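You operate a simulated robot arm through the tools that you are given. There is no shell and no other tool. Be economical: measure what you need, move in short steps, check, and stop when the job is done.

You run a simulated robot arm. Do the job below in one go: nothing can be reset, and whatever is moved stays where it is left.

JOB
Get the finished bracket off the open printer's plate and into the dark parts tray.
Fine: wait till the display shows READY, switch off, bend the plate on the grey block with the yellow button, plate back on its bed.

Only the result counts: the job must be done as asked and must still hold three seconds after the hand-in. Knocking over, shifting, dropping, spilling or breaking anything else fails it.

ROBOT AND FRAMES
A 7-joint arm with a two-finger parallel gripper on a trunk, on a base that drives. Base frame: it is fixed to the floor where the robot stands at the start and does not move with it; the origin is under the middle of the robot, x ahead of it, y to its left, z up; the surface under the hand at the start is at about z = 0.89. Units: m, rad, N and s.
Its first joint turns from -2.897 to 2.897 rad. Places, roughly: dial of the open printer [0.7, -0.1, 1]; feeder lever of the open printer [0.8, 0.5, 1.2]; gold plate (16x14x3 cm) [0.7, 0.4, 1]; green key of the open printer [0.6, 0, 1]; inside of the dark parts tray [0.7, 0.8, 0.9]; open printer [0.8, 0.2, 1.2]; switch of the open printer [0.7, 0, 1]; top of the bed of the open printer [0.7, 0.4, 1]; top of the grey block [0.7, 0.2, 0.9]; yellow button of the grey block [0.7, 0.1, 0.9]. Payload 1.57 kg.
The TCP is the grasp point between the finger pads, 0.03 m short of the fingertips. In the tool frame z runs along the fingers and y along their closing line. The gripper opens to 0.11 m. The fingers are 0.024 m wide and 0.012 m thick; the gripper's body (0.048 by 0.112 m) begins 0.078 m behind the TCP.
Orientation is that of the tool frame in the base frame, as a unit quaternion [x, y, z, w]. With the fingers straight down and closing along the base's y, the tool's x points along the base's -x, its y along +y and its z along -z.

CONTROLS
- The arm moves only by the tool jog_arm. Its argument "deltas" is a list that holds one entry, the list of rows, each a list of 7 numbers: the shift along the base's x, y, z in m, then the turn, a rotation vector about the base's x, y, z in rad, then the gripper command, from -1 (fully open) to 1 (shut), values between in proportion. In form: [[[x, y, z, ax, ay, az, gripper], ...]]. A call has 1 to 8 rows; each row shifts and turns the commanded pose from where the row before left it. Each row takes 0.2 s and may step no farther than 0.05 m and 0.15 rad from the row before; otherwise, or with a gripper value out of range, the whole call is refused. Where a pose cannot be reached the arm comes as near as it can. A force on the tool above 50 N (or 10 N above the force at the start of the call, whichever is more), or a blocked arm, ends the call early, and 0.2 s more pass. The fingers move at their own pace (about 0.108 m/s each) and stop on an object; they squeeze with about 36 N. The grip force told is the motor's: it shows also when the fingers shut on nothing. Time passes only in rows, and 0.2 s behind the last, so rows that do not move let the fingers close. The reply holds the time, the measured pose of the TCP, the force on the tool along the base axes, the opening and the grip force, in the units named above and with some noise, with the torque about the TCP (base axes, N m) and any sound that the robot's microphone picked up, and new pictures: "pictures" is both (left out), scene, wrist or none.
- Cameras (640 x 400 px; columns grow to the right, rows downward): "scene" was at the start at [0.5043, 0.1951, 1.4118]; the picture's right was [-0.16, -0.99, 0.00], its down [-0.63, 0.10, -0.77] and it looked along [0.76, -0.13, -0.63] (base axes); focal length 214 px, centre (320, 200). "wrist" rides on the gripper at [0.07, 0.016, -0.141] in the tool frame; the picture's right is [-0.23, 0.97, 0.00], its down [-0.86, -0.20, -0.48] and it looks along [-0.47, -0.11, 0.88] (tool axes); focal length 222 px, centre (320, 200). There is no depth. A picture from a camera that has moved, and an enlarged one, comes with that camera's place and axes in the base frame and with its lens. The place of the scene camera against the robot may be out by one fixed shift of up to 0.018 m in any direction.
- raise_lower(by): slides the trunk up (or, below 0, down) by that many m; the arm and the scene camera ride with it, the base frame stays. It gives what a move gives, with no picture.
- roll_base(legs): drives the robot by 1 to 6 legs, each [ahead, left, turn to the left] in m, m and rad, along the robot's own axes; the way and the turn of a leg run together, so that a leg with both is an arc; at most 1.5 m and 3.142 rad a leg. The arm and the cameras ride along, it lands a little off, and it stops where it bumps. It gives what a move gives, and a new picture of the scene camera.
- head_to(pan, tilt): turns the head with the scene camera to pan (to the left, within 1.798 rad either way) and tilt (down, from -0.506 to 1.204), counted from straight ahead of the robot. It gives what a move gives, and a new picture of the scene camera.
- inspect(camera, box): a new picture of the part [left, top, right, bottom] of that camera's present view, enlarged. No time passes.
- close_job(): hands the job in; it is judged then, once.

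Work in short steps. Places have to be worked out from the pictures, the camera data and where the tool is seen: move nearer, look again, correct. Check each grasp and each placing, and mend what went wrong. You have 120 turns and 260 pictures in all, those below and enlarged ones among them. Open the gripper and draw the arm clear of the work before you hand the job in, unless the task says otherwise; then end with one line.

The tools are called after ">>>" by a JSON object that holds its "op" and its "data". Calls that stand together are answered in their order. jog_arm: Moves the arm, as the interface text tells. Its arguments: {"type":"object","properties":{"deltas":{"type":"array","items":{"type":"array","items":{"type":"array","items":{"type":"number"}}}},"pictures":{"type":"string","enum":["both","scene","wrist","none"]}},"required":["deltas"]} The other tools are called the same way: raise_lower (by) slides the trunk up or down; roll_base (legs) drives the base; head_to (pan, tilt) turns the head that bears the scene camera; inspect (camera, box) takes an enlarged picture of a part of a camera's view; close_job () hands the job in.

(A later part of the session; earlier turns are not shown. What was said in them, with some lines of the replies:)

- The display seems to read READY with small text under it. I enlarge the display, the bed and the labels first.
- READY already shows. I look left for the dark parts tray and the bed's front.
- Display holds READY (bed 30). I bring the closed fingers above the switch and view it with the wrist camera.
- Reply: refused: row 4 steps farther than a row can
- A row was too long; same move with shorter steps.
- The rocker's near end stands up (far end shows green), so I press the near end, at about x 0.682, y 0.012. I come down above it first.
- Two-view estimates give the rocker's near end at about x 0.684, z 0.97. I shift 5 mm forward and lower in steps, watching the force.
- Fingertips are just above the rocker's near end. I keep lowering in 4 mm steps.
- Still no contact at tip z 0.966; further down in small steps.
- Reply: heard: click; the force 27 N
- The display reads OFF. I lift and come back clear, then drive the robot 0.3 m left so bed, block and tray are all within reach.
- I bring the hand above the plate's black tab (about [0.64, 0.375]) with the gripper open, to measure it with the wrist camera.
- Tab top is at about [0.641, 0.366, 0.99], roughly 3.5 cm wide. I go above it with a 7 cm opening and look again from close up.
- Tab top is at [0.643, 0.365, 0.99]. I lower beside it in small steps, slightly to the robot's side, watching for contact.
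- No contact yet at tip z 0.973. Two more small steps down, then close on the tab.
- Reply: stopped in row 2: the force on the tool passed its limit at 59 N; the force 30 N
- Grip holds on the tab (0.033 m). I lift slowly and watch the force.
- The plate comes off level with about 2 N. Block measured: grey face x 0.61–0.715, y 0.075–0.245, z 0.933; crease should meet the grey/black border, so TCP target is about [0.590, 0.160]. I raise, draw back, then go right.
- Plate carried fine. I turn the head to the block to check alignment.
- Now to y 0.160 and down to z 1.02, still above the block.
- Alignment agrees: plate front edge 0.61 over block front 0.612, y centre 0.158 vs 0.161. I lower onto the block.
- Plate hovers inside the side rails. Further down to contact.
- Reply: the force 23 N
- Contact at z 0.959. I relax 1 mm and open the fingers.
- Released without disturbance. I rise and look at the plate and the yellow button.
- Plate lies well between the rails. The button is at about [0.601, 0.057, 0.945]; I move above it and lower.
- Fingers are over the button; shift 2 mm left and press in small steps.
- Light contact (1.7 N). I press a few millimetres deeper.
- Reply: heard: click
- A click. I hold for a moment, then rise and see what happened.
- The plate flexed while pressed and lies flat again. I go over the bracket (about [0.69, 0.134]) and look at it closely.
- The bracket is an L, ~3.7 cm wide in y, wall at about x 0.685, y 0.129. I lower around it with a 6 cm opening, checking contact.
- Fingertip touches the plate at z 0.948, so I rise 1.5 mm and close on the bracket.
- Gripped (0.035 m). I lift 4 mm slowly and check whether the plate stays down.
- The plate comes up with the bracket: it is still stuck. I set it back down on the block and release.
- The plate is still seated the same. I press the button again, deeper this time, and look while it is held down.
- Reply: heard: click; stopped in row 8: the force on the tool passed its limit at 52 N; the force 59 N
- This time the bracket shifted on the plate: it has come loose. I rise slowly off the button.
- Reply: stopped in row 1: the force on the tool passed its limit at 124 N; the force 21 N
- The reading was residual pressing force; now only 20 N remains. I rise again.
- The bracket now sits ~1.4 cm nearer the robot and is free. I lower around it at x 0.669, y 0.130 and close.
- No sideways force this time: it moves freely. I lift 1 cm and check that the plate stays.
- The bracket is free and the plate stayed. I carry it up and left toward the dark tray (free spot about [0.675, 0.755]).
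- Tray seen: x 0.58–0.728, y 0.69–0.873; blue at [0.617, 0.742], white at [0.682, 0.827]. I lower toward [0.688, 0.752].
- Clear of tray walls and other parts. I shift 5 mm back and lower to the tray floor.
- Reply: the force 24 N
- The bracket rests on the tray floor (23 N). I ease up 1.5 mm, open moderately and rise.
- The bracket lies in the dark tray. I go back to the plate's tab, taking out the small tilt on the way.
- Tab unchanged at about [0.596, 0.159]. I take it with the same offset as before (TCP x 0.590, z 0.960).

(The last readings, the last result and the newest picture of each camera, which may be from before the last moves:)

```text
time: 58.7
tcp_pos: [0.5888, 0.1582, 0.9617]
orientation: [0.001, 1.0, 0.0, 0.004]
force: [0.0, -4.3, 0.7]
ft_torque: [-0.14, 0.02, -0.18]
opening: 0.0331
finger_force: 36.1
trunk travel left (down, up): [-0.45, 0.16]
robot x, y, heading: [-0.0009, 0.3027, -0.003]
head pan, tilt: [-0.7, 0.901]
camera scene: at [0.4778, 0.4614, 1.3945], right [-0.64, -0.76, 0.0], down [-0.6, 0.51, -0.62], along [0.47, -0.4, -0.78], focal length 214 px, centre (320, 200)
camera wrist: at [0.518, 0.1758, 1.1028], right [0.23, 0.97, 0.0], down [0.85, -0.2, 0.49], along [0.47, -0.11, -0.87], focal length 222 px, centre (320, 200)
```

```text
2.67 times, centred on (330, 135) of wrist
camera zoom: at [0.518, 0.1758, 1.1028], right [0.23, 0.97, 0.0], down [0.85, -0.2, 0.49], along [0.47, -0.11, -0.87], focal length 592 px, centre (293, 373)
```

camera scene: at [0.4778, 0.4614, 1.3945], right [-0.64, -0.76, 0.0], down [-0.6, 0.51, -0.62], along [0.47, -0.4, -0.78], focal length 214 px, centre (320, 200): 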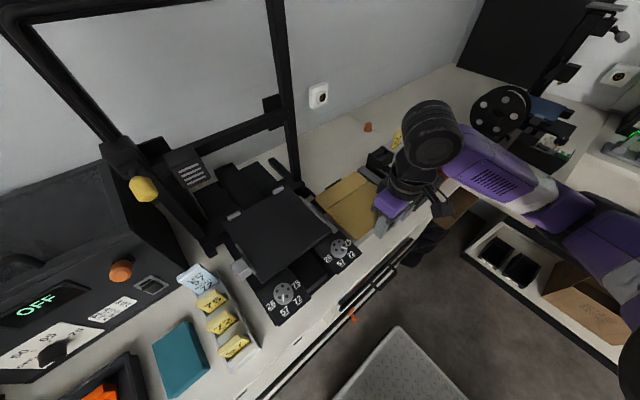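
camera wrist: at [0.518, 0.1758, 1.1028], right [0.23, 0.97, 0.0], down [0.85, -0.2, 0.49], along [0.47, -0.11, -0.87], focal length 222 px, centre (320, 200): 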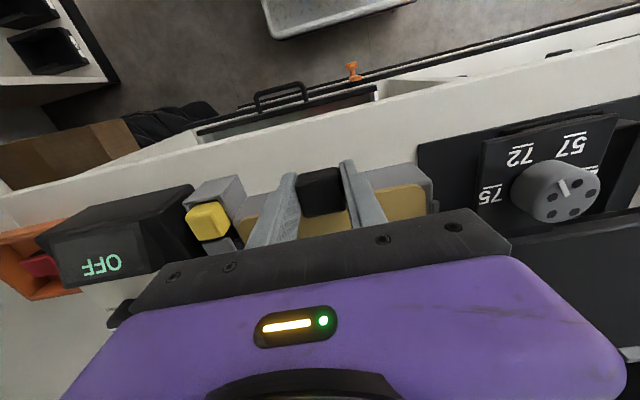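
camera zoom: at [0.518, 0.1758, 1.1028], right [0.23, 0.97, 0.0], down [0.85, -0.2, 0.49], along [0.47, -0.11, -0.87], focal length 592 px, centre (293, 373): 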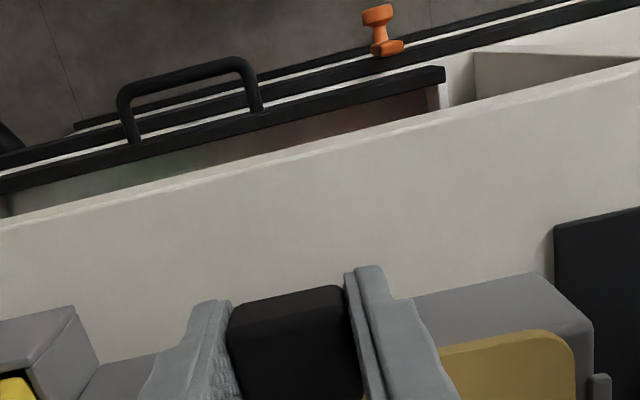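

Gripped. I lift the plate straight up, carry it left over the bed at safe height.

>>> {"op": "jog_arm", "data": {"deltas": [[[0, 0, 0.01, 0, 0, 0, 1], [0, 0, 0.03, 0, 0, 0, 1], [0, 0, 0.05, 0, 0, 0, 1], [0, 0, 0.05, 0, 0, 0, 1], [0, 0.05, 0, 0, 0, 0, 1], [0, 0.05, 0, 0, 0, 0, 1], [0, 0.05, 0, 0, 0, 0, 1], [0, 0.05, 0, 0, 0, 0, 1]]], "pictures": "scene"}}

>>> {"op": "head_to", "data": {"pan": 0.0, "tilt": 0.9}}

>>> {"op": "inspect", "data": {"camera": "scene", "box": [270, 120, 530, 330]}}

```text
time: 60.5
tcp_pos: [0.5877, 0.3591, 1.1006]
orientation: [0.001, 1.0, 0.0, 0.004]
force: [0.1, -1.4, -2.1]
ft_torque: [0.06, 0.12, -0.02]
opening: 0.0333
finger_force: 36.2
trunk travel left (down, up): [-0.45, 0.16]
robot x, y, heading: [0.0038, 0.3021, -0.001]
head pan, tilt: [-0.7, 0.901]
camera scene: at [0.4776, 0.4606, 1.3946], right [-0.64, -0.76, 0.0], down [-0.6, 0.51, -0.62], along [0.47, -0.4, -0.78], focal length 214 px, centre (320, 200)
```

scene: 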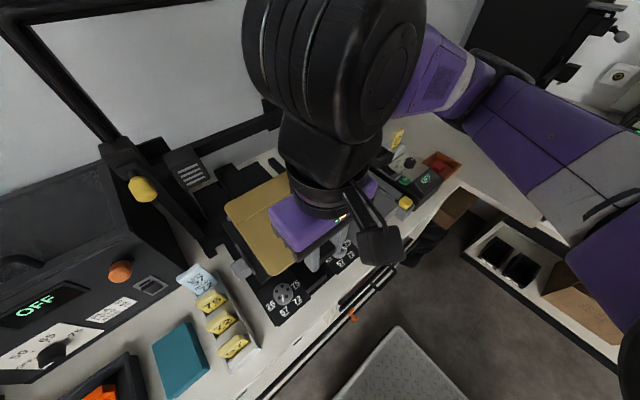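

```text
time: 61.5
tcp_pos: [0.5875, 0.3586, 1.1026]
orientation: [0.001, 1.0, 0.001, 0.003]
force: [0.6, -0.6, -1.8]
ft_torque: [0.01, 0.15, 0.0]
opening: 0.0334
finger_force: 36.4
trunk travel left (down, up): [-0.45, 0.16]
robot x, y, heading: [-0.0005, 0.3, -0.003]
head pan, tilt: [0.0, 0.901]
camera scene: at [0.4955, 0.5103, 1.3945], right [0.0, -1.0, 0.0], down [-0.78, 0.0, -0.62], along [0.62, 0.0, -0.78], focal length 214 px, centre (320, 200)
```

scene: 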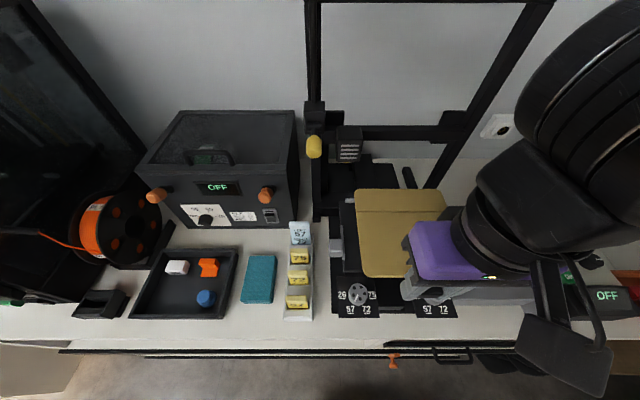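

```text
1.90 times, centred on (400, 225) of scene
camera zoom: at [0.4955, 0.5103, 1.3945], right [0.0, -1.0, 0.0], down [-0.78, 0.0, -0.62], along [0.62, 0.0, -0.78], focal length 408 px, centre (168, 152)
```

zoom: 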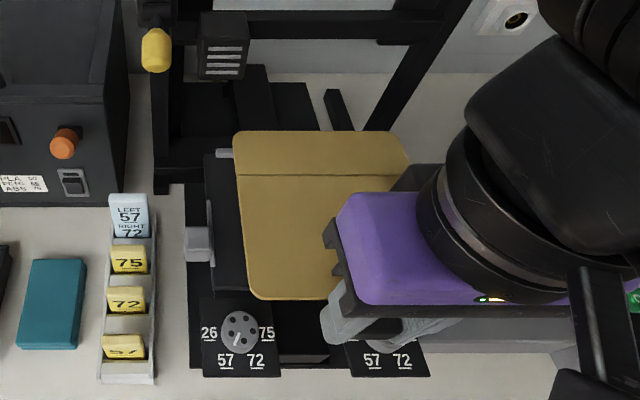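

Plate is square to the bed. I move to TCP [0.6345, 0.366] and lower to z 1.03 for a check.

>>> {"op": "jog_arm", "data": {"deltas": [[[0.025, 0.007, 0, 0, 0, 0, 1], [0.022, 0, 0, 0, 0, 0, 1], [0, 0, -0.03, 0, 0, 0, 1], [0, 0, -0.03, 0, 0, 0, 1], [0, 0, -0.01, 0, 0, 0, 1]]], "pictures": "both"}}

>>> {"op": "inspect", "data": {"camera": "scene", "box": [310, 170, 490, 310]}}

>>> {"op": "inspect", "data": {"camera": "wrist", "box": [200, 80, 440, 230]}}

```text
time: 62.7
tcp_pos: [0.637, 0.3662, 1.0309]
orientation: [0.0, 1.0, -0.001, 0.005]
force: [-0.4, -0.3, -1.5]
ft_torque: [-0.01, 0.12, -0.01]
opening: 0.0332
finger_force: 35.9
trunk travel left (down, up): [-0.45, 0.16]
robot x, y, heading: [0.001, 0.2983, -0.001]
head pan, tilt: [0.0, 0.901]
camera scene: at [0.4955, 0.5104, 1.3945], right [0.0, -1.0, 0.0], down [-0.78, 0.0, -0.62], along [0.62, 0.0, -0.78], focal length 214 px, centre (320, 200)
camera wrist: at [0.566, 0.3831, 1.172], right [0.23, 0.97, 0.0], down [0.85, -0.2, 0.49], along [0.47, -0.11, -0.87], focal length 222 px, centre (320, 200)
```

scene: 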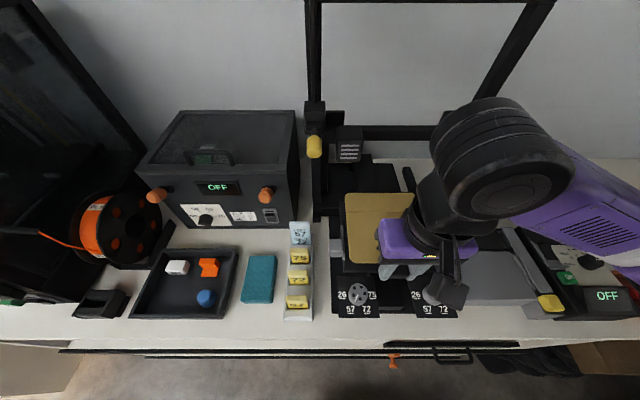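
wrist: 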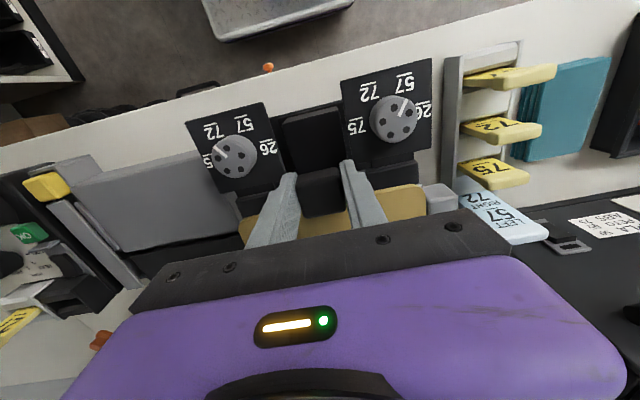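

```text
2.86 times, centred on (400, 240) of scene
camera zoom: at [0.4955, 0.5104, 1.3945], right [0.0, -1.0, 0.0], down [-0.78, 0.0, -0.62], along [0.62, 0.0, -0.78], focal length 613 px, centre (91, 86)
```

zoom: 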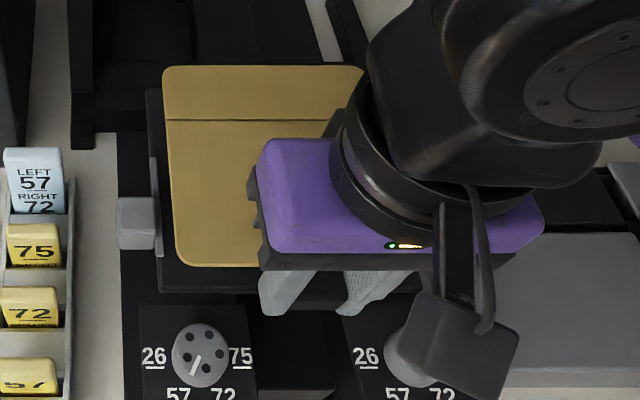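

```text
2.67 times, centred on (320, 155) of wrist
camera zoom: at [0.566, 0.3831, 1.172], right [0.23, 0.97, 0.0], down [0.85, -0.2, 0.49], along [0.47, -0.11, -0.87], focal length 592 px, centre (320, 320)
```

zoom: 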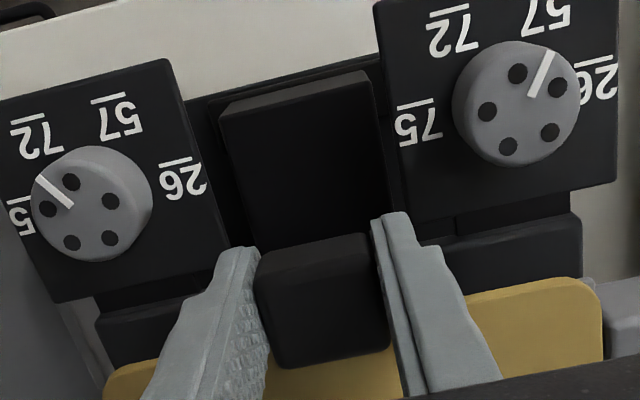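

Picture matches the one at lift-off; x is 2 mm too far ahead. I correct and lower.

>>> {"op": "jog_arm", "data": {"deltas": [[[-0.002, 0, -0.01, 0, 0, 0, 1], [0, 0, -0.008, 0, 0, 0, 1], [0, 0, -0.004, 0, 0, 0, 1], [0, 0, -0.003, 0, 0, 0, 1]]], "pictures": "both"}}

>>> {"op": "inspect", "data": {"camera": "scene", "box": [310, 170, 490, 310]}}

```text
time: 63.7
tcp_pos: [0.6339, 0.3669, 1.0046]
orientation: [0.002, 1.0, 0.001, 0.005]
force: [0.2, -0.2, -0.9]
ft_torque: [0.0, 0.14, 0.0]
opening: 0.0333
finger_force: 36.0
trunk travel left (down, up): [-0.45, 0.16]
robot x, y, heading: [-0.0002, 0.302, -0.002]
head pan, tilt: [0.0, 0.901]
camera scene: at [0.4955, 0.5103, 1.3945], right [0.0, -1.0, 0.0], down [-0.78, 0.0, -0.62], along [0.62, 0.0, -0.78], focal length 214 px, centre (320, 200)
camera wrist: at [0.5634, 0.3835, 1.1463], right [0.23, 0.97, 0.0], down [0.85, -0.2, 0.49], along [0.47, -0.11, -0.87], focal length 222 px, centre (320, 200)
```

scene: 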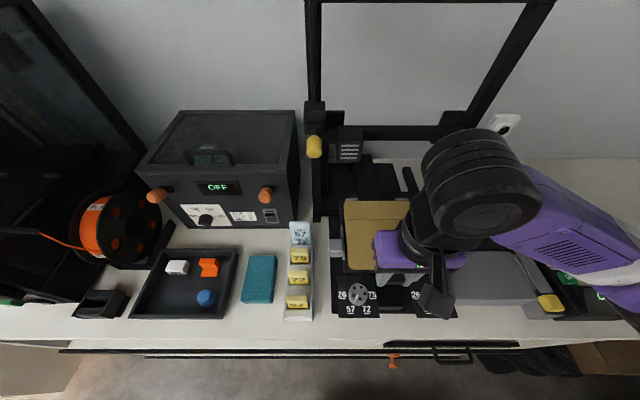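
wrist: 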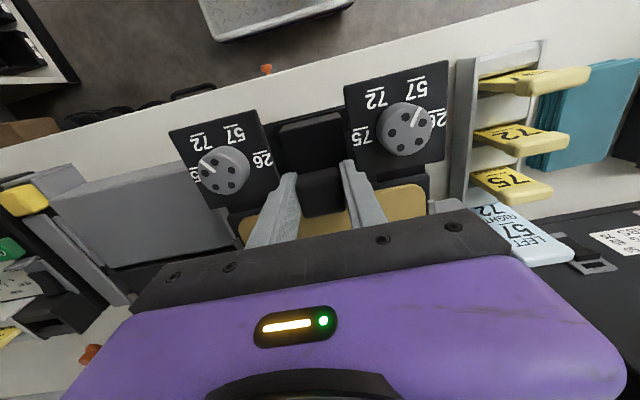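

```text
2.86 times, centred on (400, 240) of scene
camera zoom: at [0.4955, 0.5103, 1.3945], right [0.0, -1.0, 0.0], down [-0.78, 0.0, -0.62], along [0.62, 0.0, -0.78], focal length 613 px, centre (91, 86)
```

zoom: 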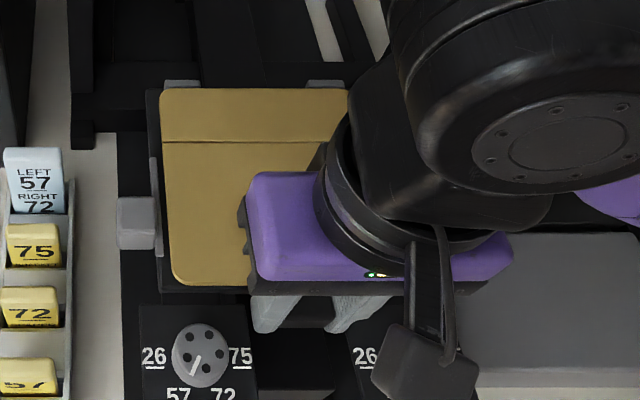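

Plate sits just in front of the rear pegs and inside the left rail. Lowering the last millimetres.

>>> {"op": "jog_arm", "data": {"deltas": [[[0, 0, -0.002, 0, 0, 0, 1], [0, 0, -0.002, 0, 0, 0, 1], [0, 0, 0, 0, 0, 0, 1]]], "pictures": "none"}}

```text
time: 64.5
tcp_pos: [0.6343, 0.3671, 1.0008]
orientation: [0.001, 1.0, 0.0, 0.004]
force: [0.5, 1.0, 3.6]
ft_torque: [-0.19, 0.04, 0.04]
opening: 0.0333
finger_force: 36.0
trunk travel left (down, up): [-0.45, 0.16]
robot x, y, heading: [-0.003, 0.2974, -0.004]
head pan, tilt: [0.0, 0.901]
```

>>> {"op": "jog_arm", "data": {"deltas": [[[0, 0, -0.001, 0, 0, 0, 1], [0, 0, -0.0005, 0, 0, 0, 1]]], "pictures": "none"}}

```text
time: 65.1
tcp_pos: [0.6334, 0.3671, 1.0011]
orientation: [0.001, 1.0, 0.0, 0.006]
force: [2.5, 0.1, 25.6]
ft_torque: [-0.11, -0.42, 0.05]
opening: 0.0333
finger_force: 36.4
trunk travel left (down, up): [-0.45, 0.16]
robot x, y, heading: [0.0028, 0.3042, 0.003]
head pan, tilt: [0.0, 0.901]
```

The plate bears on the bed (25 N). I ease 1 mm, open and rise straight up, then look.

>>> {"op": "jog_arm", "data": {"deltas": [[[0, 0, 0.001, 0, 0, 0, 1], [0, 0, 0, 0, 0, 0, 0], [0, 0, 0, 0, 0, 0, -0.3], [0, 0, 0.02, 0, 0, 0, -0.3], [0, 0, 0.045, 0, 0, 0, -0.3], [0, 0, 0.05, 0, 0, 0, -0.3], [-0.02, -0.04, 0.02, 0, 0, 0, -0.3], [-0.02, -0.04, 0.02, 0, 0, 0, -0.3]]], "pictures": "both"}}

>>> {"op": "jog_arm", "data": {"deltas": [[[0, -0.05, 0, 0, 0, 0, -0.3], [0, -0.05, 0, 0, 0, 0, -0.3], [0, -0.05, 0, 0, 0, 0, -0.3], [0, -0.05, 0, 0, 0, 0, -0.3]]], "pictures": "scene"}}

>>> {"op": "inspect", "data": {"camera": "scene", "box": [310, 170, 490, 310]}}

>>> {"op": "inspect", "data": {"camera": "scene", "box": [120, 230, 320, 340]}}

```text
time: 66.9
tcp_pos: [0.5953, 0.2908, 1.1575]
orientation: [-0.001, 1.0, -0.001, 0.003]
force: [1.2, 0.0, 0.0]
ft_torque: [-0.05, 0.02, 0.0]
opening: 0.0716
finger_force: 0.1
trunk travel left (down, up): [-0.45, 0.16]
robot x, y, heading: [-0.0014, 0.3029, 0.007]
head pan, tilt: [0.0, 0.901]
camera scene: at [0.4958, 0.5114, 1.3942], right [0.0, -1.0, 0.0], down [-0.78, 0.0, -0.62], along [0.62, 0.0, -0.78], focal length 214 px, centre (320, 200)
camera wrist: at [0.525, 0.3068, 1.2987], right [0.23, 0.97, 0.0], down [0.85, -0.2, 0.48], along [0.47, -0.11, -0.87], focal length 222 px, centre (320, 200)
```

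scene: 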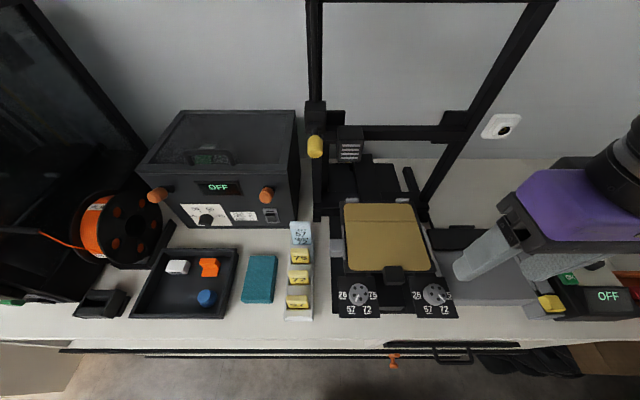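
wrist: 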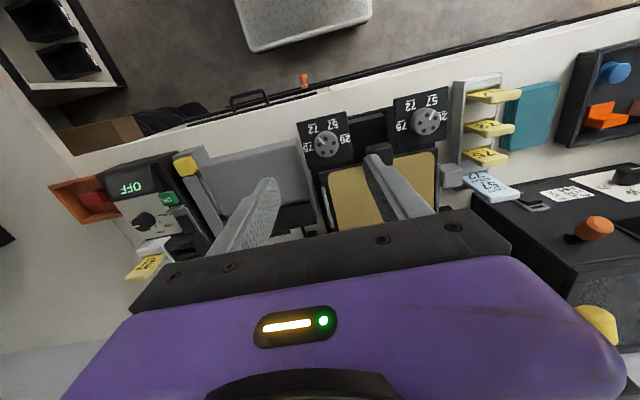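

```text
time: 67.9
tcp_pos: [0.5949, 0.0871, 1.1564]
orientation: [0.0, 1.0, 0.0, 0.004]
force: [-0.6, 1.4, -0.8]
ft_torque: [0.01, 0.03, 0.0]
opening: 0.0716
finger_force: 0.1
trunk travel left (down, up): [-0.45, 0.16]
robot x, y, heading: [0.0006, 0.3006, 0.003]
head pan, tilt: [0.0, 0.901]
camera scene: at [0.4956, 0.5109, 1.3944], right [0.0, -1.0, 0.0], down [-0.78, 0.0, -0.62], along [0.62, 0.0, -0.78], focal length 214 px, centre (320, 200)
```

scene: 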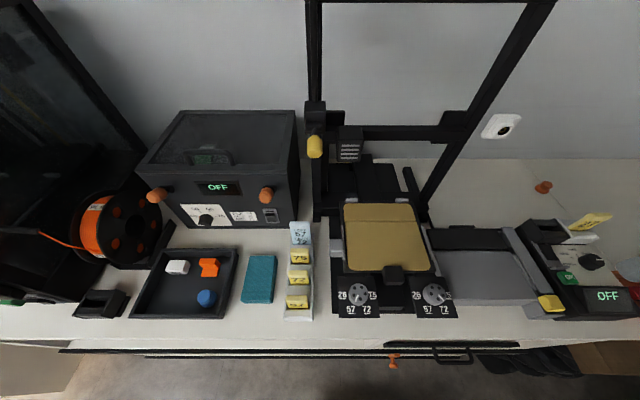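

```text
2.86 times, centred on (400, 240) of scene
camera zoom: at [0.4956, 0.5109, 1.3944], right [0.0, -1.0, 0.0], down [-0.78, 0.0, -0.62], along [0.62, 0.0, -0.78], focal length 613 px, centre (91, 86)
```

zoom: 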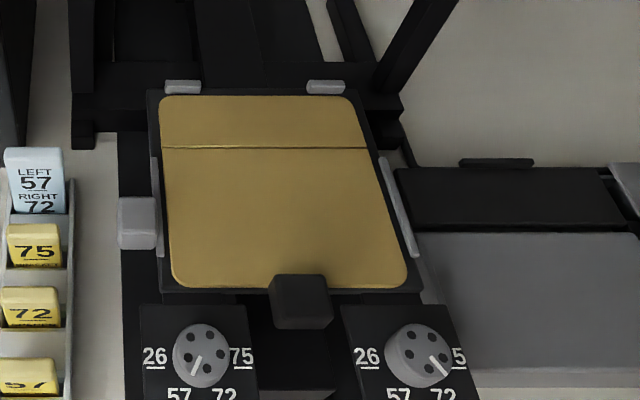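

```text
3.20 times, centred on (220, 285) of scene
camera zoom: at [0.4956, 0.5109, 1.3944], right [0.0, -1.0, 0.0], down [-0.78, 0.0, -0.62], along [0.62, 0.0, -0.78], focal length 686 px, centre (640, -72)
```

zoom: 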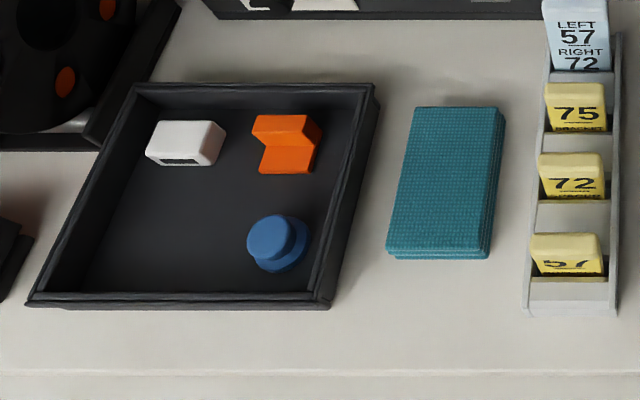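

The plate lies flat on its bed against the pegs and between the rails. The bracket is in the dark tray and the display reads OFF. The gripper is open and clear of the work, so I hand in.

>>> {"op": "close_job", "data": {}}

```text
The job is handed in.
```

The job is handed in: the bracket is in the dark parts tray, the printer is switched off, and the plate is back on its bed; the bracket only came loose on the second, harder press of the yellow button.
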